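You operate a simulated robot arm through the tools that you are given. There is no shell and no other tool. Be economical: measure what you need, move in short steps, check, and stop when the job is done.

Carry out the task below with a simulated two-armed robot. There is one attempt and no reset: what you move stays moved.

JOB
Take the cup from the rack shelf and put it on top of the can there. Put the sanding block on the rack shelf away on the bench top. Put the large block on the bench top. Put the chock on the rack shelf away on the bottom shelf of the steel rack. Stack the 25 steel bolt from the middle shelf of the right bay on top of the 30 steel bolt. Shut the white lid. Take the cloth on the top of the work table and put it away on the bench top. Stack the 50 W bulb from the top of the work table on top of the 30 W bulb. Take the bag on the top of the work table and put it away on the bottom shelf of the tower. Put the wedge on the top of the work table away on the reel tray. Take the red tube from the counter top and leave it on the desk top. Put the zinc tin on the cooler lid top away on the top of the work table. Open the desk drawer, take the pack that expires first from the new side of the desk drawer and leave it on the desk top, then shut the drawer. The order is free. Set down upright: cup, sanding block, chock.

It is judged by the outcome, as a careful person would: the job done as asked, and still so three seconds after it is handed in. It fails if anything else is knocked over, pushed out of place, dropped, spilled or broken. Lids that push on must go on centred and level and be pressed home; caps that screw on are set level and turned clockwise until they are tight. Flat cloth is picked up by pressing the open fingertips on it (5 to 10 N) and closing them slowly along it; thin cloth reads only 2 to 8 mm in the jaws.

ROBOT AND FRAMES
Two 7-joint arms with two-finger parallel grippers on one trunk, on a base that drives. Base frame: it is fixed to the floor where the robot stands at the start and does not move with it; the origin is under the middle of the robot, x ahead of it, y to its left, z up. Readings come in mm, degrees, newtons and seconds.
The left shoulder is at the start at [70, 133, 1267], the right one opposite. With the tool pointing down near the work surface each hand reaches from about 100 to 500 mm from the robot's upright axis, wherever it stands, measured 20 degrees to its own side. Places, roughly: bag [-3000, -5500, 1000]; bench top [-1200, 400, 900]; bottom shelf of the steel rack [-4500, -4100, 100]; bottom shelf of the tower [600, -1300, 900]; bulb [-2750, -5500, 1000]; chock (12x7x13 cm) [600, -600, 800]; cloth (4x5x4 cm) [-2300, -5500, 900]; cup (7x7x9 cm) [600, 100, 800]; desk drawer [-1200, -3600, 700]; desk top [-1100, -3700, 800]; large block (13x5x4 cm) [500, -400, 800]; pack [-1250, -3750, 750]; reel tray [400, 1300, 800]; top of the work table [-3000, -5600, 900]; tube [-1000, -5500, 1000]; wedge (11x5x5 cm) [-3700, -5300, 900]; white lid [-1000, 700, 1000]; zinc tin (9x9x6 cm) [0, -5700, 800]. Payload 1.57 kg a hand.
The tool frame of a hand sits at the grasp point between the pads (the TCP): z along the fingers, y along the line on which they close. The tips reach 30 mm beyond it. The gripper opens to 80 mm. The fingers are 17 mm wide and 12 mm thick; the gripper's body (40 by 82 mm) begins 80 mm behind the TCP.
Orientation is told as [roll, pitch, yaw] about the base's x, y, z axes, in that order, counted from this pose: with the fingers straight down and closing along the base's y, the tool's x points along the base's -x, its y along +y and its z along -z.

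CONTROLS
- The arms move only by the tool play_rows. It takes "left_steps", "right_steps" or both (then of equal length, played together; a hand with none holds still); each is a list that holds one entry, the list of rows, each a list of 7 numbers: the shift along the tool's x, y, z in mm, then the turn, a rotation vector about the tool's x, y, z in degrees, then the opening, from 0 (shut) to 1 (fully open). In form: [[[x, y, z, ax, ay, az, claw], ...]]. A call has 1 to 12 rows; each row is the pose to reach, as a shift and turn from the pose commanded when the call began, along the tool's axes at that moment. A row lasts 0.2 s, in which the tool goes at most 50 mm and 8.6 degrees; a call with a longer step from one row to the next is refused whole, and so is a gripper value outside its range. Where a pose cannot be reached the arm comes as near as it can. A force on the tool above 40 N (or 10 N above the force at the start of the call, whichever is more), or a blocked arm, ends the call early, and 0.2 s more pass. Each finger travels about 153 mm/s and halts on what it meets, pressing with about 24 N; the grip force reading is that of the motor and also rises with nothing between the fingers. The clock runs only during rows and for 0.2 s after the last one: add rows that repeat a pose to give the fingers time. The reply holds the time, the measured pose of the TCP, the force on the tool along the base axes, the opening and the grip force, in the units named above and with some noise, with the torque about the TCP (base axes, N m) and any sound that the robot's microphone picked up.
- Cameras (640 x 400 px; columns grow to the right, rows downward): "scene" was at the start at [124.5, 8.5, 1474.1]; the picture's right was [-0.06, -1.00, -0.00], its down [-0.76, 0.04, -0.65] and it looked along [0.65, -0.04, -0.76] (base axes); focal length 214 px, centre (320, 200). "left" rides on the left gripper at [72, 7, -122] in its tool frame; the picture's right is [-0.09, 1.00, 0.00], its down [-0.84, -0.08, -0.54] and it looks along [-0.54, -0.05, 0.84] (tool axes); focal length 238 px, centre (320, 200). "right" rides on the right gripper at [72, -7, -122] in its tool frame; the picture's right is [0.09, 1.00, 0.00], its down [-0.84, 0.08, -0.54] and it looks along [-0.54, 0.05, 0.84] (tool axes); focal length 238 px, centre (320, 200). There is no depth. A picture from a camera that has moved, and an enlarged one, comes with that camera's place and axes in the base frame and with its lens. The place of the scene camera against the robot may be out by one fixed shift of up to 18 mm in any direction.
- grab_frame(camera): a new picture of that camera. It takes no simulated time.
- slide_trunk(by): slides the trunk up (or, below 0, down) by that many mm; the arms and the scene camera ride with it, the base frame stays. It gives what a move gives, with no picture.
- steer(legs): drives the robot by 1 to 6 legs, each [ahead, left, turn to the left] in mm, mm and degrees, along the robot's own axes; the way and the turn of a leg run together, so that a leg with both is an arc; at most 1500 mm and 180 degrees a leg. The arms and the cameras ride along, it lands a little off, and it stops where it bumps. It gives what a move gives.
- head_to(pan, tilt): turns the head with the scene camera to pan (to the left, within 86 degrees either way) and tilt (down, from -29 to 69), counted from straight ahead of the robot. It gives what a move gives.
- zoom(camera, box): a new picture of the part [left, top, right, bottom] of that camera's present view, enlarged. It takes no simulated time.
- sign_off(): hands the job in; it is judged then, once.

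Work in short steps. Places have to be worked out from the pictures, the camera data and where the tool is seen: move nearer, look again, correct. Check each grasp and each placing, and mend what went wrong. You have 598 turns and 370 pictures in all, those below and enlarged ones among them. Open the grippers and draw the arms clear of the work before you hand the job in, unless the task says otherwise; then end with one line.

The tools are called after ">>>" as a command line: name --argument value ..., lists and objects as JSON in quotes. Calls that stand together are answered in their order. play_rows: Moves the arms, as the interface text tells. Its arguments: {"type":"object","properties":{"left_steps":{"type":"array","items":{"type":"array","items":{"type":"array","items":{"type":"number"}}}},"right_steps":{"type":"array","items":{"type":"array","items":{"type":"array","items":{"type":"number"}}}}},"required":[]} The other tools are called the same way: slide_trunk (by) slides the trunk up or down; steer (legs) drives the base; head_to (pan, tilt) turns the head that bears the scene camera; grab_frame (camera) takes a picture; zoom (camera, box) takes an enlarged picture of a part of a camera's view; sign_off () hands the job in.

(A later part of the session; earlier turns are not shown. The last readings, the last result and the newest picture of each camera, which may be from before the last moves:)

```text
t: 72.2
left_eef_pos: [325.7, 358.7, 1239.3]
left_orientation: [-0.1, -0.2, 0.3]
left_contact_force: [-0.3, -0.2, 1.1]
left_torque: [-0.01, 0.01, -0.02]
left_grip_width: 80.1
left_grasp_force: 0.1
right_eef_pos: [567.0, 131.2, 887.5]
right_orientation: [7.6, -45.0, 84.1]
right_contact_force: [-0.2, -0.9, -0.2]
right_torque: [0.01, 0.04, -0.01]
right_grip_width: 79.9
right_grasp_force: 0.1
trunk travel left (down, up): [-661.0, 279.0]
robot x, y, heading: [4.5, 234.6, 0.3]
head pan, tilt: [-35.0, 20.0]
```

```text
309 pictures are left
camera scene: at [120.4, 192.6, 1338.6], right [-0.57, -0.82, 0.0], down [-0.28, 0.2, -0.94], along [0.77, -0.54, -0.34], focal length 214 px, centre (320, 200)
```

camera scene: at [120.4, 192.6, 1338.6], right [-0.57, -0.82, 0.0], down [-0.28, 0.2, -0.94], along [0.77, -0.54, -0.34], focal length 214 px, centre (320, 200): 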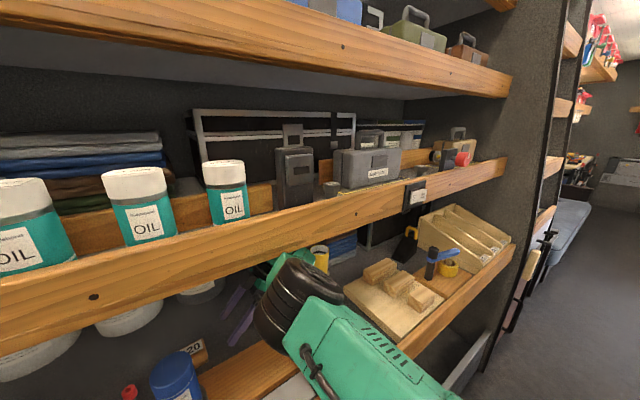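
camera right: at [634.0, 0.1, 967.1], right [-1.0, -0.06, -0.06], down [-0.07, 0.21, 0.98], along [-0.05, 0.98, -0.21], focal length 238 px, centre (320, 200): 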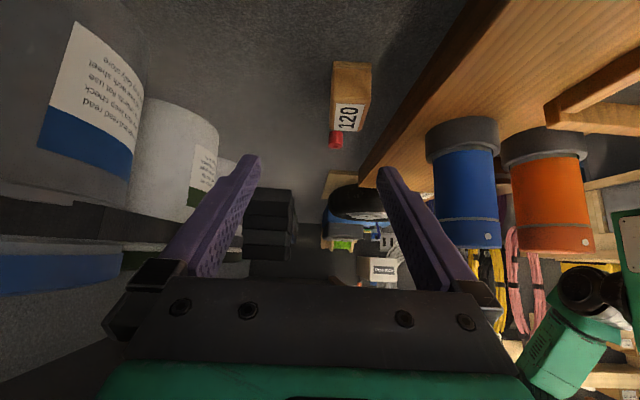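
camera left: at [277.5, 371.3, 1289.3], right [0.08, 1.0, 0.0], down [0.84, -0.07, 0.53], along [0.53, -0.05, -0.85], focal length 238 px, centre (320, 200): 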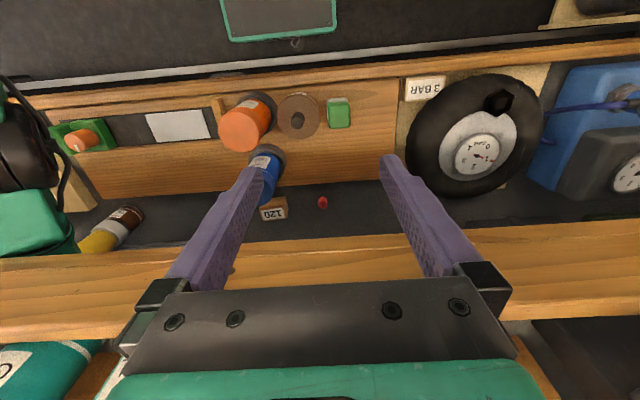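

Raising pressed the wrist joint against the beam, so I bring the trunk back down 80 mm.

>>> slide_trunk --by -80

>>> grab_frame --camera "scene"

>>> grab_frame --camera "right"

```text
t: 73.4
left_eef_pos: [331.2, 359.6, 1159.8]
left_orientation: [0.1, 0.0, 0.1]
left_contact_force: [-0.3, 0.1, -0.9]
left_torque: [0.02, 0.03, 0.02]
left_grip_width: 80.3
left_grasp_force: 0.0
right_eef_pos: [588.1, 129.8, 856.3]
right_orientation: [0.0, -45.0, 89.4]
right_contact_force: [1.4, 0.1, -0.5]
right_torque: [0.0, 0.01, 0.0]
right_grip_width: 80.3
right_grasp_force: 0.0
trunk travel left (down, up): [-581.0, 359.0]
robot x, y, heading: [-3.9, 232.7, -0.0]
head pan, tilt: [-35.0, 20.0]
```

```text
308 pictures are left
camera scene: at [125.2, 193.3, 1259.6], right [-0.57, -0.82, 0.0], down [-0.28, 0.19, -0.94], along [0.77, -0.54, -0.34], focal length 214 px, centre (320, 200)
```

scene: 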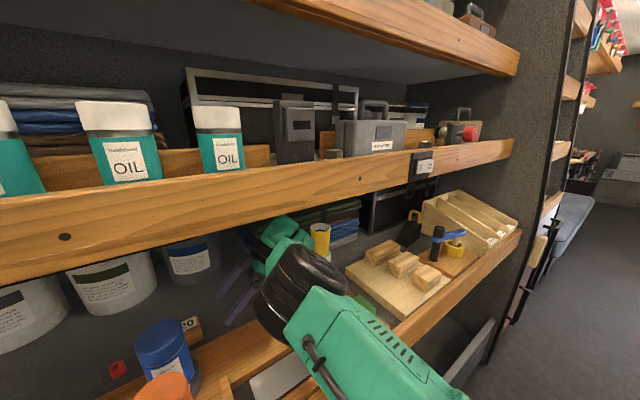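

```text
307 pictures are left
camera right: at [592.5, -7.4, 890.6], right [-1.0, -0.06, -0.07], down [-0.08, 0.21, 0.98], along [-0.04, 0.98, -0.21], focal length 238 px, centre (320, 200)
```

right: 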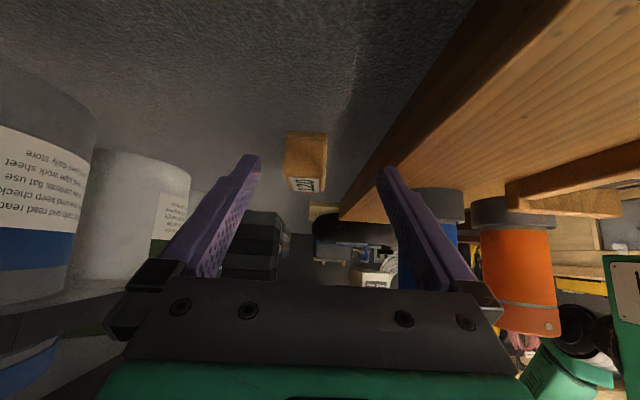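

All is back in place. Block's near face is at x≈602. I move to pre-grasp and then go in along the tool axis.

>>> play_rows --right_steps '[[[-10, -5, 13, 0, 0, 0, 1], [-21, -10, 26, 0, 0, 0, 1], [-31, -14, 40, 0, 0, 0, 1], [-31, -14, 40, 0, 0, 0, 1]]]'

>>> grab_frame --camera "right"

```text
t: 74.4
left_eef_pos: [331.1, 359.2, 1159.1]
left_orientation: [0.0, 0.0, 0.1]
left_contact_force: [1.1, 0.1, 0.2]
left_torque: [0.01, -0.02, 0.03]
left_grip_width: 80.2
left_grasp_force: 0.2
right_eef_pos: [603.6, 176.0, 847.7]
right_orientation: [0.1, -45.1, 89.4]
right_contact_force: [-0.1, 0.1, 0.2]
right_torque: [-0.01, 0.0, 0.0]
right_grip_width: 80.1
right_grasp_force: 0.0
trunk travel left (down, up): [-581.0, 359.0]
robot x, y, heading: [3.8, 229.9, 0.2]
head pan, tilt: [-35.0, 20.0]
```

```text
306 pictures are left
camera right: at [607.3, 40.9, 882.3], right [-1.0, -0.06, -0.06], down [-0.07, 0.21, 0.98], along [-0.04, 0.98, -0.21], focal length 238 px, centre (320, 200)
```

right: 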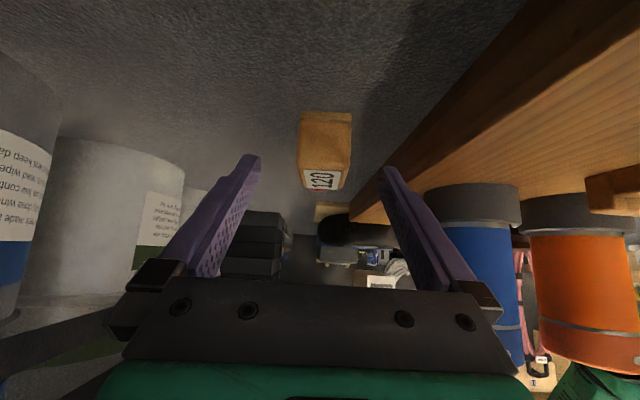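

Aligned with the block (x≈600). Advance 58 mm in, then close.

>>> play_rows --right_steps '[[[-2, 4, 15, 0, 0, 0, 1], [-4, 4, 30, 0, 0, 0, 1], [-6, 4, 45, 0, 0, 0, 1], [-7, 4, 58, 0, 0, 0, 1], [-7, 4, 58, 0, 0, 0, 1]]]'

>>> grab_frame --camera "right"

```text
t: 75.6
left_eef_pos: [332.8, 358.8, 1159.2]
left_orientation: [0.0, 0.0, 0.2]
left_contact_force: [-0.2, -0.6, -0.4]
left_torque: [0.02, -0.01, 0.02]
left_grip_width: 79.9
left_grasp_force: 0.0
right_eef_pos: [597.5, 227.2, 813.2]
right_orientation: [0.1, -45.1, 89.5]
right_contact_force: [0.5, 0.1, 0.9]
right_torque: [0.01, -0.01, 0.01]
right_grip_width: 79.9
right_grasp_force: 0.1
trunk travel left (down, up): [-581.0, 359.0]
robot x, y, heading: [-3.1, 234.8, 0.2]
head pan, tilt: [-35.0, 20.0]
```

```text
305 pictures are left
camera right: at [602.6, 89.8, 847.1], right [-1.0, -0.06, -0.06], down [-0.07, 0.21, 0.98], along [-0.04, 0.98, -0.21], focal length 238 px, centre (320, 200)
```

right: 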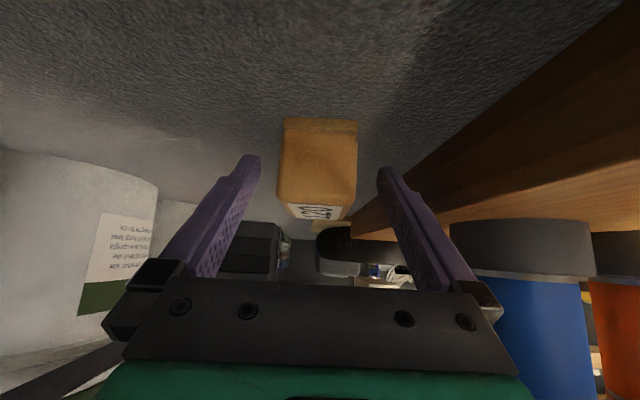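

Block is centred between the fingers. Close and see.

>>> play_rows --right_steps '[[[0, 0, 0, 0, 0, 0, 0.7], [0, 0, 0, 0, 0, 0, 0.4], [0, 0, 0, 0, 0, 0, 0.3], [0, 0, 0, 0, 0, 0, 0.3], [0, 0, 0, 0, 0, 0, 0.3]]]'

>>> grab_frame --camera "right"

```text
t: 76.8
left_eef_pos: [331.4, 360.5, 1159.3]
left_orientation: [0.1, 0.1, 0.2]
left_contact_force: [-0.3, -1.2, 0.8]
left_torque: [-0.01, 0.01, 0.02]
left_grip_width: 80.0
left_grasp_force: 0.1
right_eef_pos: [597.9, 226.3, 811.9]
right_orientation: [0.1, -45.1, 89.4]
right_contact_force: [1.8, 0.7, 0.2]
right_torque: [-0.01, 0.05, -0.01]
right_grip_width: 39.5
right_grasp_force: 23.9
trunk travel left (down, up): [-581.0, 359.0]
robot x, y, heading: [-1.6, 234.6, 0.2]
head pan, tilt: [-35.0, 20.0]
```

```text
304 pictures are left
camera right: at [602.7, 89.8, 847.2], right [-1.0, -0.06, -0.06], down [-0.07, 0.21, 0.98], along [-0.04, 0.98, -0.21], focal length 238 px, centre (320, 200)
```

right: 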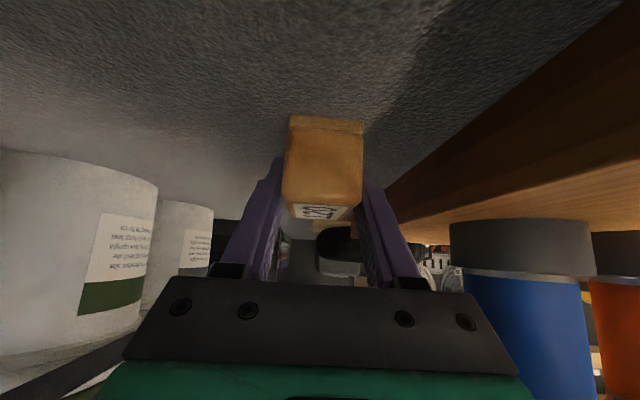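

Grip holds 39.5 mm on the block. I lift and reverse out along the path.

>>> play_rows --right_steps '[[[-14, 0, -14, 0, 0, 0, 0.3], [-5, 4, -45, 0, 0, 0, 0.3], [8, 8, -78, 0, 0, 0, 0.3], [23, 10, -112, 0, 0, 0, 0.3], [23, 10, -112, 0, 0, 0, 0.3]]]'

>>> play_rows --right_steps '[[[0, 40, 0, 0, 0, 0, 0.3], [0, 80, 0, 0, 0, 0, 0.3], [0, 115, 0, 0, 0, 0, 0.3], [0, 150, 0, 0, 0, 0, 0.3], [0, 150, 0, 0, 0, 0, 0.3]]]'

>>> grab_frame --camera "scene"

```text
t: 78.0
left_eef_pos: [331.1, 360.3, 1159.9]
left_orientation: [0.0, 0.1, 0.2]
left_contact_force: [-0.4, -0.8, 0.6]
left_torque: [0.01, 0.02, 0.0]
left_grip_width: 79.9
left_grasp_force: 0.1
right_eef_pos: [587.9, 129.8, 874.9]
right_orientation: [0.1, -45.0, 89.5]
right_contact_force: [-0.1, 0.3, -0.9]
right_torque: [0.03, -0.02, 0.02]
right_grip_width: 39.8
right_grasp_force: 24.3
trunk travel left (down, up): [-581.0, 359.0]
robot x, y, heading: [0.4, 232.1, 0.0]
head pan, tilt: [-35.0, 20.0]
```

```text
t: 79.2
left_eef_pos: [333.8, 360.8, 1159.0]
left_orientation: [0.1, 0.1, 0.2]
left_contact_force: [-0.4, -0.4, 1.0]
left_torque: [-0.01, -0.04, 0.03]
left_grip_width: 80.1
left_grasp_force: 0.0
right_eef_pos: [444.5, 105.1, 871.2]
right_orientation: [1.1, -46.2, 87.2]
right_contact_force: [6.7, -1.3, -3.6]
right_torque: [0.02, -0.29, 0.22]
right_grip_width: 39.5
right_grasp_force: 23.7
right hand out of reach, approached as far as the arm can: row 3, 4, 5
trunk travel left (down, up): [-581.0, 359.0]
robot x, y, heading: [2.0, 233.0, -0.1]
head pan, tilt: [-35.0, 20.0]
```

```text
303 pictures are left
camera scene: at [127.7, 192.5, 1258.9], right [-0.57, -0.82, 0.0], down [-0.28, 0.2, -0.94], along [0.77, -0.54, -0.34], focal length 214 px, centre (320, 200)
```

scene: 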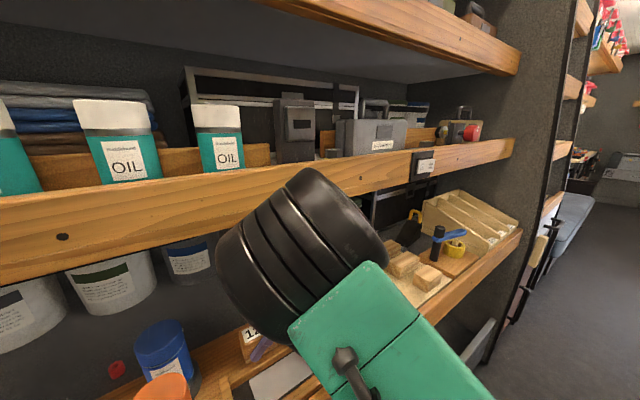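

There's a slight force on the hand; I check with the left camera before moving on.

>>> grab_frame --camera "left"

>>> grab_frame --camera "right"

```text
302 pictures are left
camera left: at [261.3, 365.7, 1280.3], right [0.09, 1.0, 0.0], down [0.84, -0.07, 0.54], along [0.54, -0.05, -0.84], focal length 238 px, centre (320, 200)
```

left: 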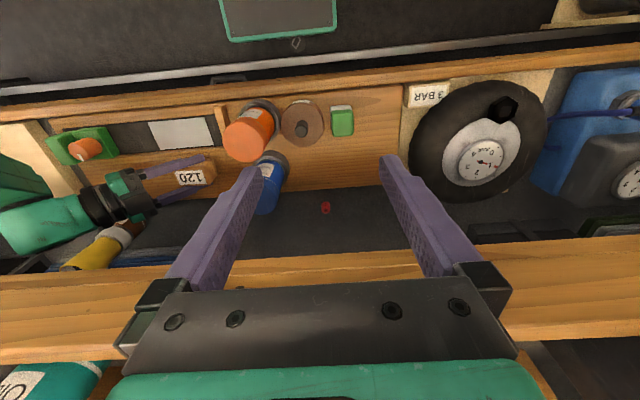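

```text
301 pictures are left
camera right: at [446.6, -31.8, 903.3], right [-1.0, -0.03, -0.05], down [-0.06, 0.19, 0.98], along [-0.02, 0.98, -0.19], focal length 238 px, centre (320, 200)
```

right: 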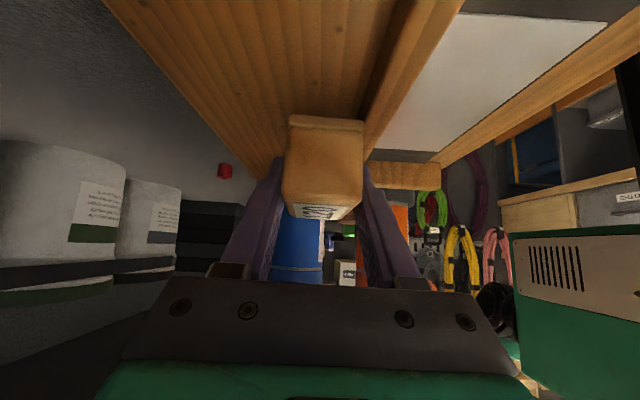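

The hand is clear of objects; the wrist joint is near the beam front. I back the robot straight out 300 mm.

>>> steer --legs '[[-300, 0, 0]]'

>>> grab_frame --camera "scene"

```text
t: 81.3
left_eef_pos: [26.6, 358.6, 1159.8]
left_orientation: [0.0, 0.1, 0.3]
left_contact_force: [-0.4, -0.9, -0.1]
left_torque: [0.0, -0.03, -0.03]
left_grip_width: 80.1
left_grasp_force: 0.1
right_eef_pos: [140.8, 107.2, 877.7]
right_orientation: [0.2, -46.5, 88.1]
right_contact_force: [0.3, -0.1, -0.8]
right_torque: [0.0, 0.01, 0.01]
right_grip_width: 39.6
right_grasp_force: 23.8
trunk travel left (down, up): [-581.0, 359.0]
robot x, y, heading: [-303.4, 232.9, -0.0]
head pan, tilt: [-35.0, 20.0]
```

```text
300 pictures are left
camera scene: at [-179.3, 191.8, 1259.2], right [-0.57, -0.82, 0.0], down [-0.28, 0.2, -0.94], along [0.77, -0.54, -0.34], focal length 214 px, centre (320, 200)
```

scene: 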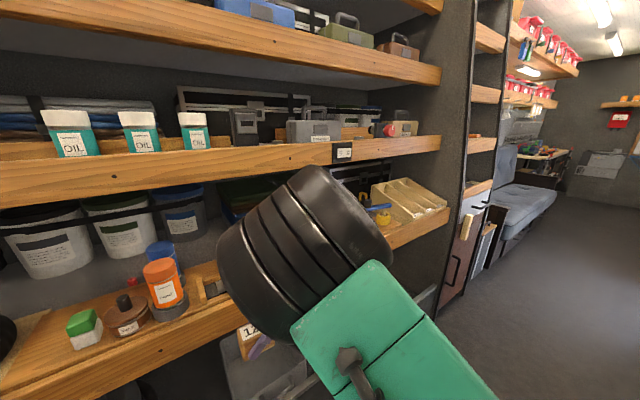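

Clear of the shelf. I turn around to face the bench at [-1200, 400].

>>> steer --legs '[[0, 0, 180]]'

>>> head_to --pan 0 --tilt 30

>>> grab_frame --camera "scene"

```text
t: 89.0
left_eef_pos: [-635.7, 113.8, 1159.5]
left_orientation: [0.1, 0.0, 178.9]
left_contact_force: [0.0, 0.7, -0.5]
left_torque: [0.01, -0.03, 0.03]
left_grip_width: 80.0
left_grasp_force: 0.0
right_eef_pos: [-744.3, 367.7, 877.8]
right_orientation: [0.2, -46.9, -93.4]
right_contact_force: [0.4, 0.2, -0.8]
right_torque: [0.0, -0.04, -0.02]
right_grip_width: 39.4
right_grasp_force: 23.7
trunk travel left (down, up): [-581.0, 359.0]
robot x, y, heading: [-303.1, 233.5, 178.9]
head pan, tilt: [-35.0, 20.0]
```

```text
t: 90.0
left_eef_pos: [-635.6, 112.8, 1160.2]
left_orientation: [0.0, 0.0, 178.9]
left_contact_force: [0.2, 0.4, 0.6]
left_torque: [0.02, -0.01, -0.05]
left_grip_width: 80.0
left_grasp_force: 0.1
right_eef_pos: [-742.8, 368.2, 877.8]
right_orientation: [0.2, -46.9, -93.4]
right_contact_force: [-0.5, -0.4, -1.6]
right_torque: [0.02, 0.0, -0.01]
right_grip_width: 39.7
right_grasp_force: 23.7
trunk travel left (down, up): [-581.0, 359.0]
robot x, y, heading: [-304.8, 234.5, 178.6]
head pan, tilt: [0.0, 30.0]
```

```text
299 pictures are left
camera scene: at [-447.1, 247.6, 1243.2], right [0.02, 1.0, 0.0], down [0.5, -0.01, -0.87], along [-0.87, 0.02, -0.5], focal length 214 px, centre (320, 200)
```

scene: 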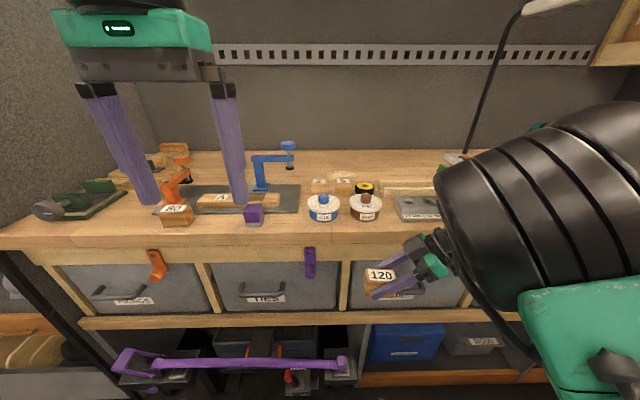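

The bench is ahead. I raise the trunk for a better view of its top.

>>> slide_trunk --by 250

>>> head_to --pan 0 --tilt 40

>>> grab_frame --camera "scene"

>>> head_to --pan -50 --tilt 30

>>> grab_frame --camera "scene"

```text
t: 92.5
left_eef_pos: [-635.5, 111.4, 1410.4]
left_orientation: [-0.1, 0.0, 178.9]
left_contact_force: [0.7, -1.0, 0.1]
left_torque: [-0.02, -0.02, 0.03]
left_grip_width: 80.0
left_grasp_force: 0.2
right_eef_pos: [-743.9, 368.0, 1127.6]
right_orientation: [0.2, -47.0, -93.5]
right_contact_force: [0.5, -0.1, -1.0]
right_torque: [0.04, -0.03, -0.03]
right_grip_width: 39.7
right_grasp_force: 23.9
trunk travel left (down, up): [-831.0, 109.0]
robot x, y, heading: [-303.9, 232.3, 178.9]
head pan, tilt: [0.0, 30.0]
```

```text
t: 93.3
left_eef_pos: [-636.6, 111.6, 1411.7]
left_orientation: [0.0, -0.1, 178.9]
left_contact_force: [-0.8, -0.3, 0.7]
left_torque: [0.01, 0.03, -0.01]
left_grip_width: 80.1
left_grasp_force: 0.1
right_eef_pos: [-743.6, 368.2, 1127.8]
right_orientation: [0.2, -47.0, -93.5]
right_contact_force: [0.0, 0.0, -1.5]
right_torque: [0.0, -0.03, 0.01]
right_grip_width: 39.7
right_grasp_force: 23.7
trunk travel left (down, up): [-831.0, 109.0]
robot x, y, heading: [-299.8, 230.2, 178.7]
head pan, tilt: [0.0, 40.0]
```

```text
298 pictures are left
camera scene: at [-441.8, 247.4, 1477.9], right [0.02, 1.0, 0.0], down [0.64, -0.01, -0.77], along [-0.77, 0.01, -0.64], focal length 214 px, centre (320, 200)
```

scene: 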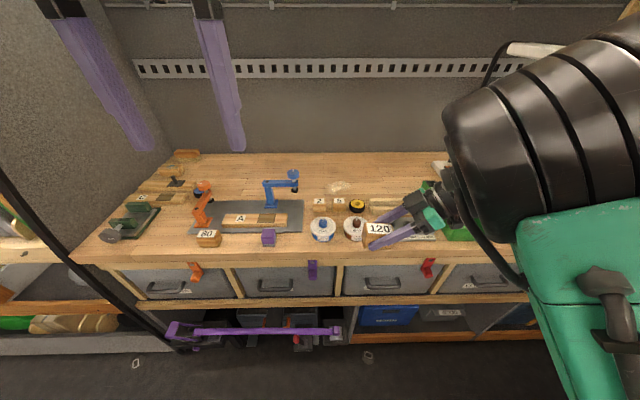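

```text
t: 94.5
left_eef_pos: [-637.2, 113.8, 1409.9]
left_orientation: [0.0, -0.1, 178.9]
left_contact_force: [0.3, 0.4, 0.2]
left_torque: [0.03, 0.01, -0.01]
left_grip_width: 79.8
left_grasp_force: 0.0
right_eef_pos: [-744.9, 367.3, 1127.9]
right_orientation: [0.1, -47.0, -93.5]
right_contact_force: [-0.4, -1.3, -1.3]
right_torque: [-0.01, 0.04, 0.0]
right_grip_width: 39.9
right_grasp_force: 24.1
trunk travel left (down, up): [-831.0, 109.0]
robot x, y, heading: [-300.4, 228.9, 178.6]
head pan, tilt: [-50.0, 30.0]
```

```text
297 pictures are left
camera scene: at [-413.6, 316.1, 1493.2], right [0.78, 0.63, 0.0], down [0.31, -0.39, -0.87], along [-0.54, 0.67, -0.5], focal length 214 px, centre (320, 200)
```

scene: 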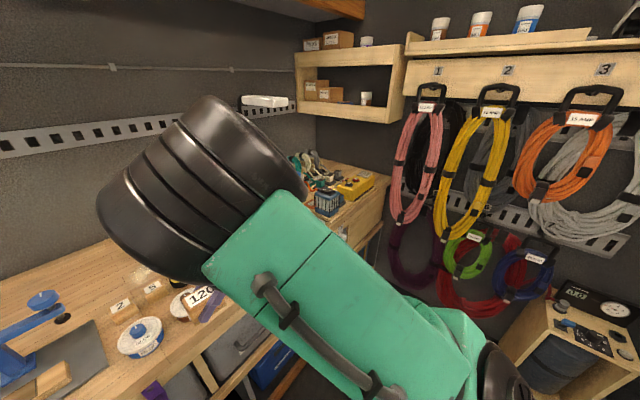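

Bench top is z≈878, front edge x≈−898. A free spot lies near [−956, −306] between the green vise and the "80" block. I drive sideways to face it.

>>> steer --legs '[[0, 530, 1.3]]'

>>> head_to --pan 10 --tilt 45

>>> grab_frame --camera "scene"

>>> grab_frame --camera "left"

```text
t: 97.6
left_eef_pos: [-639.6, -431.7, 1409.4]
left_orientation: [0.1, -0.1, 179.8]
left_contact_force: [-0.1, -0.3, 0.4]
left_torque: [0.0, -0.02, 0.0]
left_grip_width: 80.2
left_grasp_force: 0.1
right_eef_pos: [-751.9, -177.2, 1128.2]
right_orientation: [0.2, -47.1, -92.7]
right_contact_force: [-0.1, 0.2, -0.6]
right_torque: [0.0, -0.01, -0.04]
right_grip_width: 39.6
right_grasp_force: 24.2
trunk travel left (down, up): [-831.0, 109.0]
robot x, y, heading: [-314.4, -309.9, 179.9]
head pan, tilt: [-50.0, 30.0]
```

```text
t: 98.9
left_eef_pos: [-640.1, -432.0, 1410.0]
left_orientation: [0.0, 0.0, 179.8]
left_contact_force: [-0.2, -0.4, 1.1]
left_torque: [-0.02, -0.01, 0.02]
left_grip_width: 80.0
left_grasp_force: 0.1
right_eef_pos: [-753.3, -177.8, 1127.8]
right_orientation: [0.2, -47.0, -92.5]
right_contact_force: [-1.1, -0.4, -1.9]
right_torque: [0.0, -0.04, -0.01]
right_grip_width: 39.7
right_grasp_force: 24.3
trunk travel left (down, up): [-831.0, 109.0]
robot x, y, heading: [-308.8, -312.7, 179.7]
head pan, tilt: [10.0, 45.0]
```

```text
296 pictures are left
camera scene: at [-443.0, -308.4, 1470.6], right [-0.17, 0.99, 0.0], down [0.7, 0.12, -0.71], along [-0.7, -0.12, -0.71], focal length 214 px, centre (320, 200)
```

scene: 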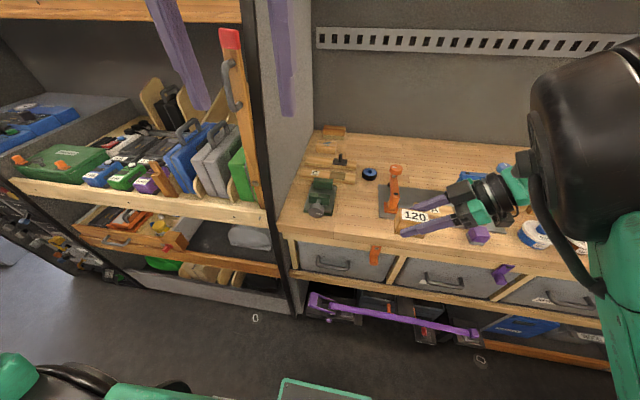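

```text
295 pictures are left
camera left: at [-568.9, -438.9, 1530.7], right [-0.1, -1.0, 0.0], down [-0.84, 0.08, 0.54], along [-0.54, 0.05, -0.84], focal length 238 px, centre (320, 200)
```

left: 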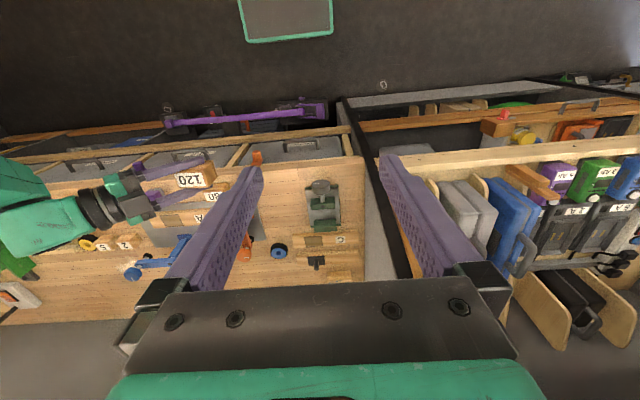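

Free spot confirmed around [−970, −270]. I tuck the left hand inward, then drive forward and left to bring the block over it.

>>> play_rows --left_steps '[[[20, -25, 0, 0, 0, 0, 1], [40, -50, 0, 0, 0, 0, 1], [60, -75, 0, 0, 0, 0, 1], [80, -100, 0, 0, 0, 0, 1], [80, -100, 0, 0, 0, 0, 1]]]'

>>> steer --legs '[[218, 93, 0]]'

>>> slide_trunk --by -170

>>> grab_frame --camera "right"

>>> grab_frame --camera "scene"

```text
t: 100.1
left_eef_pos: [-558.9, -333.5, 1409.8]
left_orientation: [-0.1, 0.0, 179.9]
left_contact_force: [-0.2, 0.0, 0.3]
left_torque: [0.0, 0.01, 0.01]
left_grip_width: 80.2
left_grasp_force: 0.1
right_eef_pos: [-752.3, -178.7, 1127.7]
right_orientation: [0.1, -47.0, -92.6]
right_contact_force: [-0.6, 0.5, -0.8]
right_torque: [-0.01, -0.04, -0.04]
right_grip_width: 39.9
right_grasp_force: 24.1
trunk travel left (down, up): [-831.0, 109.0]
robot x, y, heading: [-307.7, -307.1, 179.9]
head pan, tilt: [10.0, 45.0]
```

```text
t: 101.8
left_eef_pos: [-780.0, -421.9, 1410.7]
left_orientation: [0.1, -0.2, 179.7]
left_contact_force: [-0.1, 0.1, -0.5]
left_torque: [-0.01, 0.02, 0.01]
left_grip_width: 79.9
left_grasp_force: 0.2
right_eef_pos: [-972.1, -265.3, 1129.7]
right_orientation: [0.0, -47.1, -92.7]
right_contact_force: [1.0, 0.7, -1.9]
right_torque: [-0.01, 0.0, 0.02]
right_grip_width: 39.6
right_grasp_force: 23.7
trunk travel left (down, up): [-831.0, 109.0]
robot x, y, heading: [-533.6, -399.7, 179.7]
head pan, tilt: [10.0, 45.0]
```

```text
t: 103.8
left_eef_pos: [-782.7, -423.2, 1239.6]
left_orientation: [0.0, 0.0, 179.7]
left_contact_force: [-0.3, 0.7, -1.4]
left_torque: [0.03, -0.01, 0.03]
left_grip_width: 79.9
left_grasp_force: 0.1
right_eef_pos: [-975.2, -266.3, 957.0]
right_orientation: [0.2, -47.0, -92.7]
right_contact_force: [1.3, -0.4, -1.4]
right_torque: [-0.01, -0.01, 0.04]
right_grip_width: 39.6
right_grasp_force: 23.6
trunk travel left (down, up): [-661.0, 279.0]
robot x, y, heading: [-535.1, -399.9, 179.8]
head pan, tilt: [10.0, 45.0]
```

```text
294 pictures are left
camera right: at [-976.0, -127.9, 988.0], right [1.0, 0.02, -0.07], down [0.07, -0.18, 0.98], along [0.0, -0.98, -0.18], focal length 238 px, centre (320, 200)
```

right: 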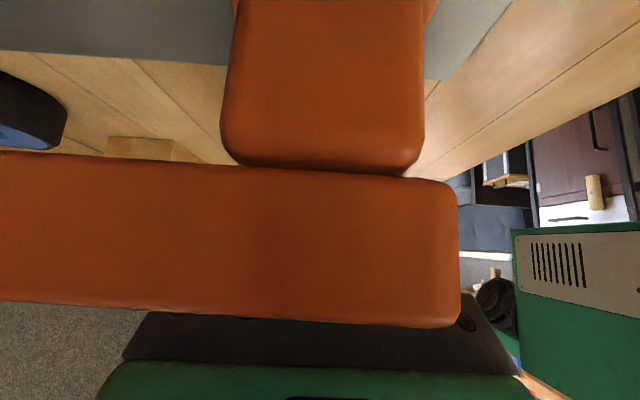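

```text
293 pictures are left
camera scene: at [-666.2, -398.0, 1300.6], right [-0.17, 0.99, 0.0], down [0.7, 0.12, -0.71], along [-0.7, -0.12, -0.71], focal length 214 px, centre (320, 200)
```

scene: 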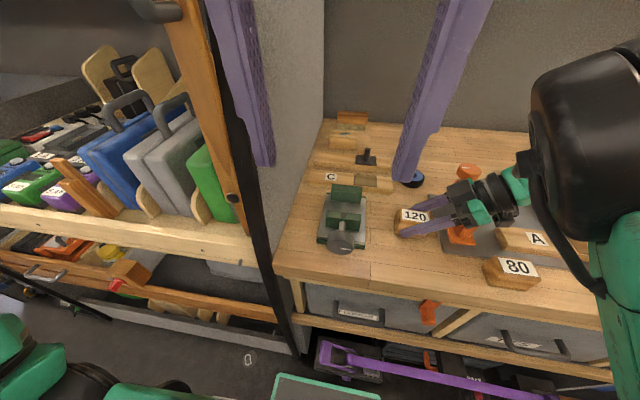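

The bench top is actually ≈918 and an orange clamp is right beside the hand's camera. I raise the trunk, shift toward the front-left free area, and look again.

>>> slide_trunk --by 130

>>> steer --legs '[[-75, 35, 0]]'

>>> grab_frame --camera "scene"

>>> grab_frame --camera "right"

>>> grab_frame --camera "left"

```text
t: 105.3
left_eef_pos: [-782.4, -423.3, 1370.5]
left_orientation: [0.0, 0.1, 179.6]
left_contact_force: [0.6, 0.4, -0.1]
left_torque: [0.01, 0.01, 0.02]
left_grip_width: 80.1
left_grasp_force: 0.0
right_eef_pos: [-974.7, -265.5, 1088.2]
right_orientation: [0.2, -47.1, -92.9]
right_contact_force: [0.2, -0.4, -1.9]
right_torque: [0.04, 0.0, -0.02]
right_grip_width: 39.7
right_grasp_force: 24.3
trunk travel left (down, up): [-791.0, 149.0]
robot x, y, heading: [-533.3, -397.0, 179.3]
head pan, tilt: [10.0, 45.0]
```

```text
t: 106.4
left_eef_pos: [-717.0, -454.7, 1368.2]
left_orientation: [0.2, 0.3, 179.5]
left_contact_force: [-0.7, -0.2, -0.1]
left_torque: [-0.01, -0.04, -0.02]
left_grip_width: 79.9
left_grasp_force: 0.1
right_eef_pos: [-907.7, -298.8, 1086.4]
right_orientation: [0.6, -47.2, -93.2]
right_contact_force: [-0.3, 0.6, -1.9]
right_torque: [0.0, -0.03, -0.01]
right_grip_width: 39.7
right_grasp_force: 24.4
trunk travel left (down, up): [-791.0, 149.0]
robot x, y, heading: [-462.8, -432.0, 179.4]
head pan, tilt: [10.0, 45.0]
```

```text
292 pictures are left
camera scene: at [-600.8, -429.6, 1429.9], right [-0.16, 0.99, 0.0], down [0.7, 0.11, -0.7], along [-0.69, -0.12, -0.71], focal length 214 px, centre (320, 200)
```

scene: 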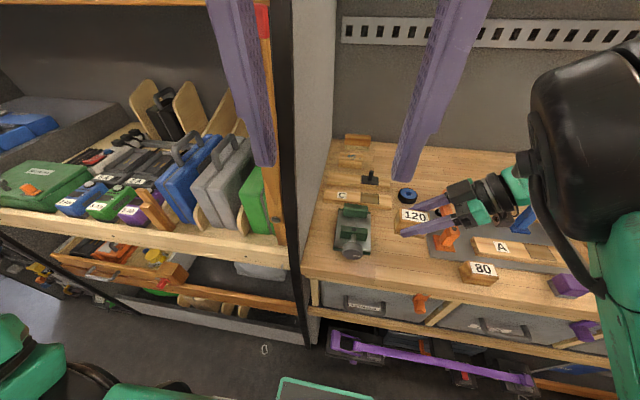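

```text
291 pictures are left
camera right: at [-908.7, -159.8, 1115.1], right [1.0, 0.01, -0.06], down [0.06, -0.18, 0.98], along [0.0, -0.98, -0.18], focal length 238 px, centre (320, 200)
```

right: 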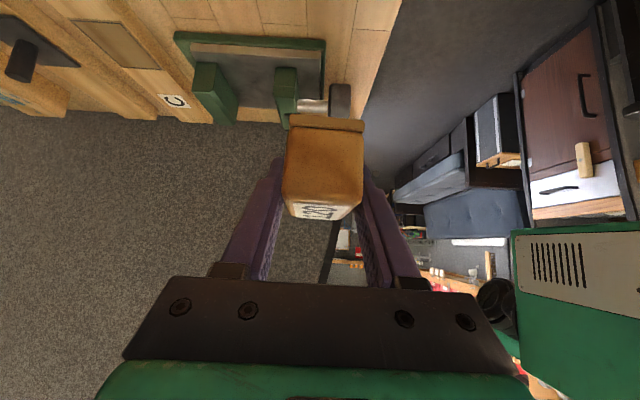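

```text
290 pictures are left
camera left: at [-646.3, -461.6, 1489.7], right [-0.1, -0.99, 0.0], down [-0.84, 0.09, 0.54], along [-0.53, 0.05, -0.84], focal length 238 px, centre (320, 200)
```

left: 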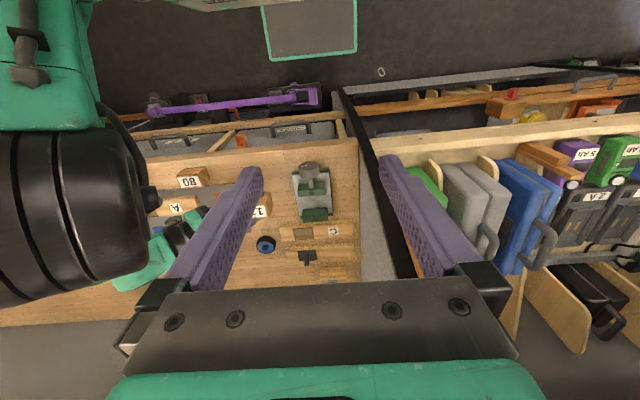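

From the hand view the vise is ~50 mm beyond the block and the spot [−908, −299] is free. I lower the trunk 125 mm.

>>> slide_trunk --by -120

>>> grab_frame --camera "right"

```text
t: 107.9
left_eef_pos: [-710.4, -457.8, 1249.5]
left_orientation: [0.1, -0.1, 179.5]
left_contact_force: [-0.5, -0.2, 0.2]
left_torque: [0.0, -0.01, 0.0]
left_grip_width: 80.0
left_grasp_force: 0.1
right_eef_pos: [-904.2, -300.2, 968.5]
right_orientation: [0.0, -47.0, -92.9]
right_contact_force: [0.5, -0.7, -1.5]
right_torque: [-0.01, -0.01, -0.03]
right_grip_width: 39.7
right_grasp_force: 24.3
trunk travel left (down, up): [-671.0, 269.0]
robot x, y, heading: [-461.7, -434.1, 179.6]
head pan, tilt: [10.0, 45.0]
```

```text
289 pictures are left
camera right: at [-903.6, -162.1, 998.2], right [1.0, 0.01, -0.07], down [0.07, -0.18, 0.98], along [0.0, -0.98, -0.18], focal length 238 px, centre (320, 200)
```

right: 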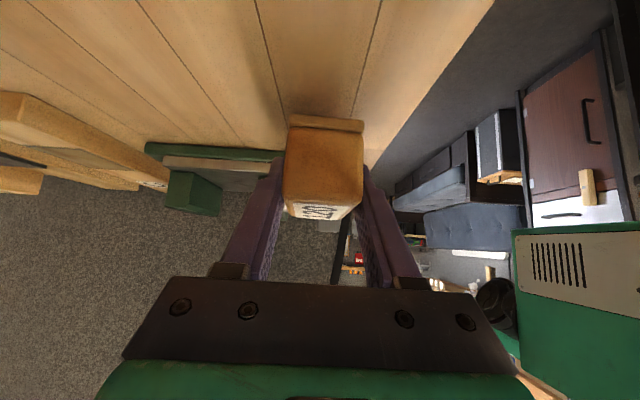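

The vise base edge is close (y≈−335), so I shift 12 mm away from it and lower 14 mm, watching the force.

>>> play_rows --right_steps '[[[8, 0, -9, 0, 0, 0, 0.3], [14, 0, -3.5, 0, 0, 0, 0.3], [18.5, 0, 0.8, 0, 0, 0, 0.3], [18.5, 0, 0.8, 0, 0, 0, 0.3]]]'

>>> play_rows --right_steps '[[[1.5, 0, 1.4, 0, 0, 0, 0.3], [3, 0, 2.8, 0, 0, 0, 0.3], [3, 0, 2.8, 0, 0, 0, 0.3]]]'

```text
t: 108.9
left_eef_pos: [-709.8, -457.6, 1250.7]
left_orientation: [0.0, 0.0, 179.5]
left_contact_force: [-0.5, 0.7, -0.3]
left_torque: [0.01, 0.01, 0.0]
left_grip_width: 80.0
left_grasp_force: 0.1
right_eef_pos: [-903.2, -289.2, 953.6]
right_orientation: [0.1, -46.9, -92.9]
right_contact_force: [-1.2, 0.0, 0.4]
right_torque: [0.01, 0.03, -0.01]
right_grip_width: 39.7
right_grasp_force: 23.7
trunk travel left (down, up): [-671.0, 269.0]
robot x, y, heading: [-461.6, -432.2, 179.5]
head pan, tilt: [10.0, 45.0]
```

```text
t: 109.7
left_eef_pos: [-710.5, -458.3, 1250.7]
left_orientation: [0.0, -0.1, 179.6]
left_contact_force: [-1.0, 0.6, 0.5]
left_torque: [-0.02, -0.03, -0.05]
left_grip_width: 80.3
left_grasp_force: 0.0
right_eef_pos: [-901.6, -290.8, 951.7]
right_orientation: [-0.1, -47.0, -92.7]
right_contact_force: [-6.2, -1.4, 18.9]
right_torque: [0.5, 0.0, 0.11]
right_grip_width: 39.7
right_grasp_force: 24.1
trunk travel left (down, up): [-671.0, 269.0]
robot x, y, heading: [-460.0, -436.2, 179.5]
head pan, tilt: [10.0, 45.0]
```

Contact (19 N). Release and back off along the tool axis.

>>> play_rows --right_steps '[[[-1, 0, -1, 0, 0, 0, 0.4], [-1, 0, -1, 0, 0, 0, 0.55], [-1, 0, -1, 0, 0, 0, 0.8], [-1, 0, -1, 0, 0, 0, 1], [-1, 0, -30, 0, 0, 0, 1], [-1, 0, -60, 0, 0, 0, 1], [-20, 0, -90, 0, 0, 0, 1], [-45, 0, -120, 0, 0, 0, 1], [-45, 0, -120, 0, 0, 0, 1]]]'

>>> grab_frame --camera "right"

>>> grab_frame --camera "scene"

```text
t: 111.7
left_eef_pos: [-711.1, -457.8, 1249.7]
left_orientation: [0.0, 0.0, 179.5]
left_contact_force: [-0.7, -0.1, -0.7]
left_torque: [-0.02, 0.01, 0.0]
left_grip_width: 80.0
left_grasp_force: 0.0
right_eef_pos: [-899.6, -235.7, 1065.8]
right_orientation: [0.1, -47.0, -93.0]
right_contact_force: [0.5, -0.5, -0.2]
right_torque: [0.0, 0.02, 0.01]
right_grip_width: 79.6
right_grasp_force: 0.1
trunk travel left (down, up): [-671.0, 269.0]
robot x, y, heading: [-463.6, -433.1, 179.3]
head pan, tilt: [10.0, 45.0]
```

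```text
288 pictures are left
camera right: at [-902.0, -95.9, 1095.6], right [1.0, 0.01, -0.07], down [0.07, -0.18, 0.98], along [0.0, -0.98, -0.18], focal length 238 px, centre (320, 200)
```

right: 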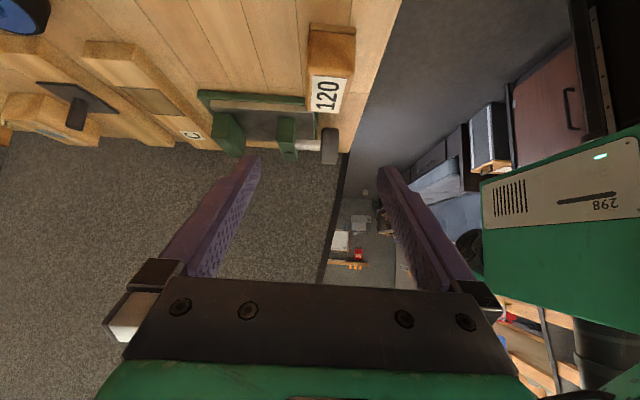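

```text
287 pictures are left
camera scene: at [-594.7, -432.2, 1310.5], right [-0.17, 0.99, 0.0], down [0.7, 0.12, -0.71], along [-0.7, -0.12, -0.71], focal length 214 px, centre (320, 200)
```

scene: 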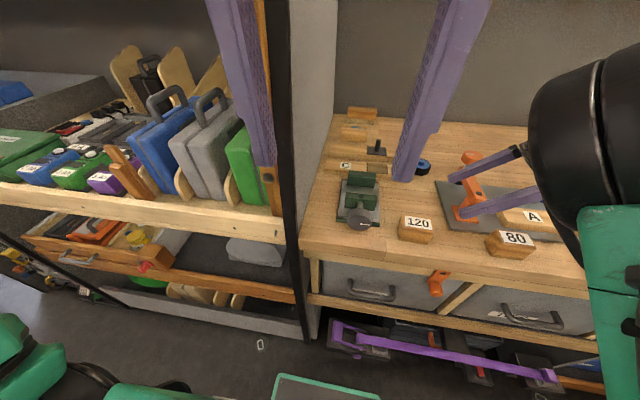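

Sanding block stands upright at [−903, −288] on the bench. Now I raise and go along the bench toward y≈600 to look at the white lid.

>>> slide_trunk --by 150

>>> steer --legs '[[-200, 0, 0], [0, -950, 0]]'

>>> head_to --pan 10 --tilt 35

>>> grab_frame --camera "scene"

>>> grab_frame --camera "left"

```text
t: 113.5
left_eef_pos: [-710.9, -458.2, 1400.4]
left_orientation: [0.0, 0.1, 179.4]
left_contact_force: [0.4, 0.1, -0.5]
left_torque: [-0.01, 0.03, 0.02]
left_grip_width: 80.2
left_grasp_force: 0.0
right_eef_pos: [-901.0, -234.9, 1215.5]
right_orientation: [0.2, -47.0, -92.9]
right_contact_force: [0.4, 0.8, -1.0]
right_torque: [-0.03, 0.03, -0.01]
right_grip_width: 80.0
right_grasp_force: 0.1
trunk travel left (down, up): [-821.0, 119.0]
robot x, y, heading: [-462.4, -432.1, 179.5]
head pan, tilt: [10.0, 45.0]
```

```text
t: 119.5
left_eef_pos: [-503.8, 463.8, 1399.9]
left_orientation: [0.0, 0.0, -179.8]
left_contact_force: [1.0, -0.7, 1.1]
left_torque: [0.01, 0.03, -0.03]
left_grip_width: 80.1
left_grasp_force: 0.1
right_eef_pos: [-696.1, 684.1, 1214.9]
right_orientation: [0.1, -47.1, -92.3]
right_contact_force: [0.5, -0.1, -0.2]
right_torque: [0.0, -0.01, -0.01]
right_grip_width: 80.1
right_grasp_force: 0.0
trunk travel left (down, up): [-821.0, 119.0]
robot x, y, heading: [-250.1, 490.5, -180.0]
head pan, tilt: [10.0, 45.0]
```

```text
t: 120.3
left_eef_pos: [-501.6, 464.9, 1399.9]
left_orientation: [0.0, -0.1, -179.8]
left_contact_force: [0.0, 0.5, -0.5]
left_torque: [0.0, 0.0, -0.01]
left_grip_width: 79.8
left_grasp_force: 0.0
right_eef_pos: [-695.5, 684.8, 1216.2]
right_orientation: [0.1, -46.9, -92.3]
right_contact_force: [0.6, 0.6, -0.5]
right_torque: [0.0, 0.03, -0.06]
right_grip_width: 80.1
right_grasp_force: 0.0
trunk travel left (down, up): [-821.0, 119.0]
robot x, y, heading: [-247.6, 491.3, -180.2]
head pan, tilt: [10.0, 35.0]
```

```text
286 pictures are left
camera scene: at [-393.1, 490.2, 1475.4], right [-0.18, 0.98, 0.0], down [0.57, 0.1, -0.82], along [-0.81, -0.14, -0.57], focal length 214 px, centre (320, 200)
```

scene: 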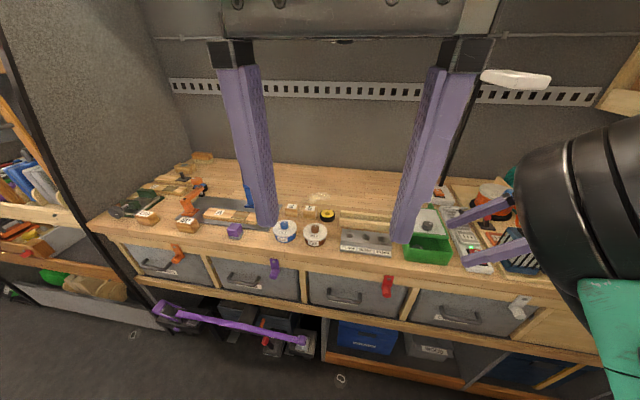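

```text
285 pictures are left
camera left: at [-431.5, 458.6, 1520.6], right [-0.09, -1.0, 0.0], down [-0.84, 0.08, 0.54], along [-0.54, 0.05, -0.84], focal length 238 px, centre (320, 200)
```

left: 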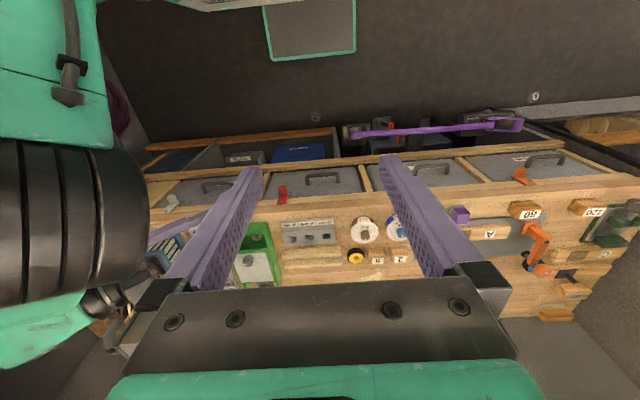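

>>> zoom --camera "scene" --box '[380, 160, 540, 290]'

>>> zoom --camera "left" --box '[140, 170, 340, 330]'

```text
3.08 times, centred on (460, 225) of scene
camera zoom: at [-393.1, 490.2, 1475.4], right [-0.18, 0.98, 0.0], down [0.57, 0.1, -0.82], along [-0.81, -0.14, -0.57], focal length 660 px, centre (-111, 123)
```

zoom: 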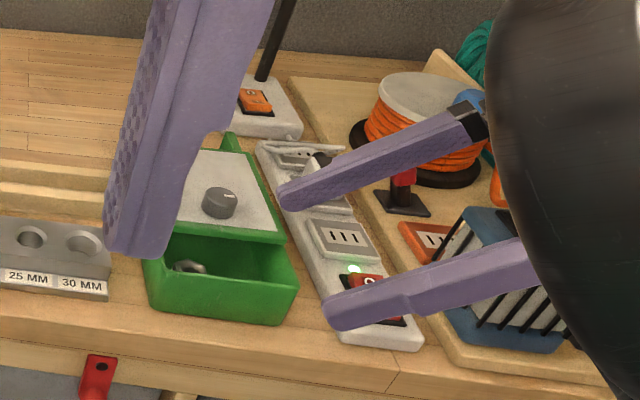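

```text
2.50 times, centred on (240, 250) of left
camera zoom: at [-431.5, 458.6, 1520.6], right [-0.09, -1.0, 0.0], down [-0.84, 0.08, 0.54], along [-0.54, 0.05, -0.84], focal length 596 px, centre (520, 75)
```

zoom: 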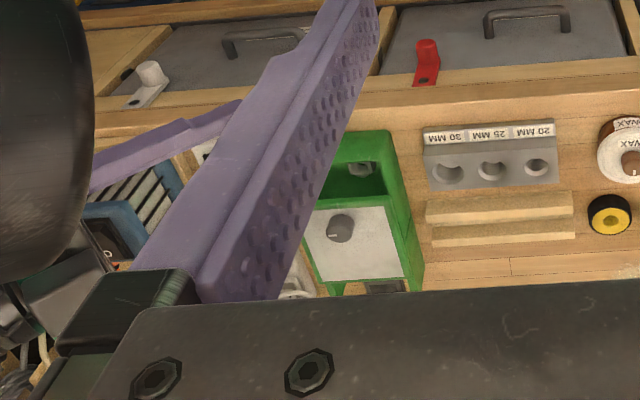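

The white lid with a grey knob slides on the green box (currently pushed back). I turn the right hand straight down and drive up to it.

>>> play_rows --right_steps '[[[0, 0, 0, 0, 8, 0, 1], [0, 0, 0, 0, 16, 0, 1], [0, 0, 0, 0, 24, 0, 1], [0, 0, 0, 0, 32, 0, 1], [0, 0, 0, 0, 40, 0, 1], [0, 0, 0, 0, 47, 0, 1], [0, 0, 0, 0, 47, 0, 1]]]'

>>> steer --legs '[[290, -115, 0]]'

>>> grab_frame --camera "right"

>>> grab_frame --camera "scene"

```text
t: 121.9
left_eef_pos: [-502.9, 465.2, 1399.0]
left_orientation: [-0.1, 0.1, -179.8]
left_contact_force: [0.3, 0.1, 0.8]
left_torque: [-0.01, -0.03, 0.01]
left_grip_width: 80.2
left_grasp_force: 0.0
right_eef_pos: [-703.8, 704.1, 1210.6]
right_orientation: [1.6, -1.0, -92.6]
right_contact_force: [-0.5, 0.4, -0.6]
right_torque: [0.01, 0.0, 0.02]
right_grip_width: 80.1
right_grasp_force: 0.0
right hand out of reach, approached as far as the arm can: row 6, 7
trunk travel left (down, up): [-821.0, 119.0]
robot x, y, heading: [-251.7, 492.9, -179.6]
head pan, tilt: [10.0, 35.0]
```

```text
t: 124.0
left_eef_pos: [-791.7, 580.2, 1399.3]
left_orientation: [0.0, -0.1, -180.0]
left_contact_force: [-0.3, 0.2, -0.5]
left_torque: [0.02, 0.01, -0.03]
left_grip_width: 80.1
left_grasp_force: 0.1
right_eef_pos: [-994.2, 819.5, 1213.0]
right_orientation: [1.4, -0.9, -92.6]
right_contact_force: [-0.2, -0.9, -0.4]
right_torque: [-0.02, 0.02, -0.01]
right_grip_width: 79.9
right_grasp_force: 0.0
trunk travel left (down, up): [-821.0, 119.0]
robot x, y, heading: [-545.5, 610.3, -179.9]
head pan, tilt: [10.0, 35.0]
```

```text
282 pictures are left
camera right: at [-1000.8, 894.4, 1332.4], right [1.0, 0.05, 0.02], down [0.03, -0.83, 0.56], along [0.05, -0.56, -0.83], focal length 238 px, centre (320, 200)
```

right: 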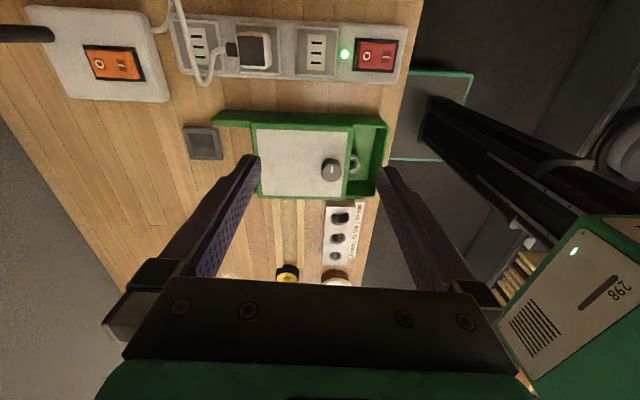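

```text
281 pictures are left
camera scene: at [-682.2, 610.1, 1475.9], right [-0.12, 0.99, 0.0], down [0.57, 0.07, -0.82], along [-0.82, -0.1, -0.57], focal length 214 px, centre (320, 200)
```

scene: 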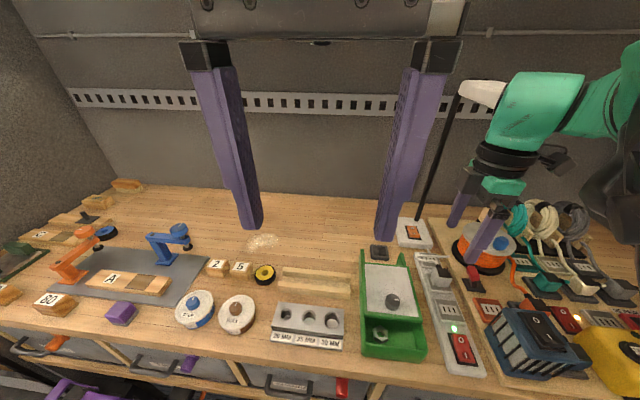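

Knob ≈[−967, 735, ~1010]. I move the hand above it and look again.

>>> play_rows --right_steps '[[[-20, 8, 36, 0, 0, 0, 1], [-42, 15, 72, 0, 0, 0, 1], [-63, 23, 108, 0, 0, 0, 1], [-84, 31, 140, 0, 0, 0, 1], [-84, 31, 140, 0, 0, 0, 1]]]'

>>> grab_frame --camera "right"

>>> grab_frame --camera "scene"

```text
t: 125.2
left_eef_pos: [-793.6, 580.7, 1400.6]
left_orientation: [0.1, 0.1, -180.1]
left_contact_force: [0.5, -0.5, -0.2]
left_torque: [0.01, 0.02, -0.02]
left_grip_width: 79.7
left_grasp_force: 0.0
right_eef_pos: [-1027.9, 825.1, 1097.1]
right_orientation: [1.3, -2.9, -93.8]
right_contact_force: [-0.3, -0.1, 0.2]
right_torque: [0.02, -0.03, 0.01]
right_grip_width: 80.0
right_grasp_force: 0.1
right hand out of reach, approached as far as the arm can: row 1, 2, 3, 4, 5
trunk travel left (down, up): [-821.0, 119.0]
robot x, y, heading: [-545.3, 611.2, -180.0]
head pan, tilt: [10.0, 35.0]
```

```text
280 pictures are left
camera right: at [-1032.8, 905.3, 1214.2], right [1.0, 0.03, 0.02], down [0.01, -0.81, 0.58], along [0.03, -0.58, -0.81], focal length 238 px, centre (320, 200)
```

right: 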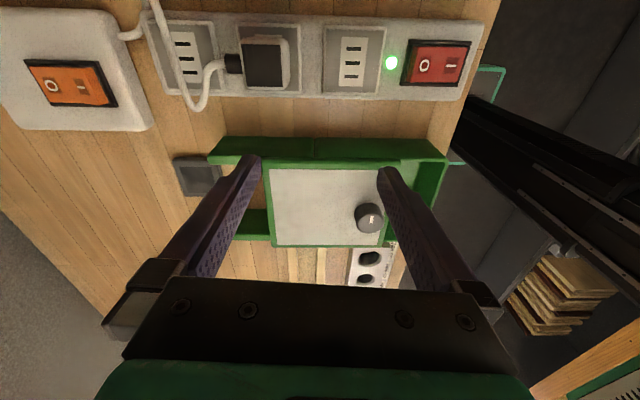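

```text
279 pictures are left
camera scene: at [-683.8, 606.2, 1475.5], right [-0.17, 0.98, 0.0], down [0.56, 0.1, -0.82], along [-0.81, -0.14, -0.57], focal length 214 px, centre (320, 200)
```

scene: 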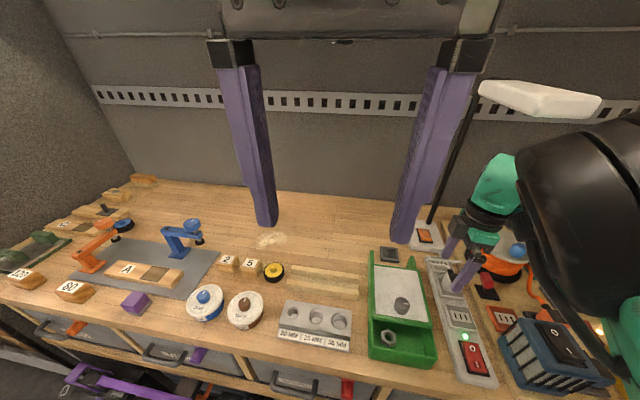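

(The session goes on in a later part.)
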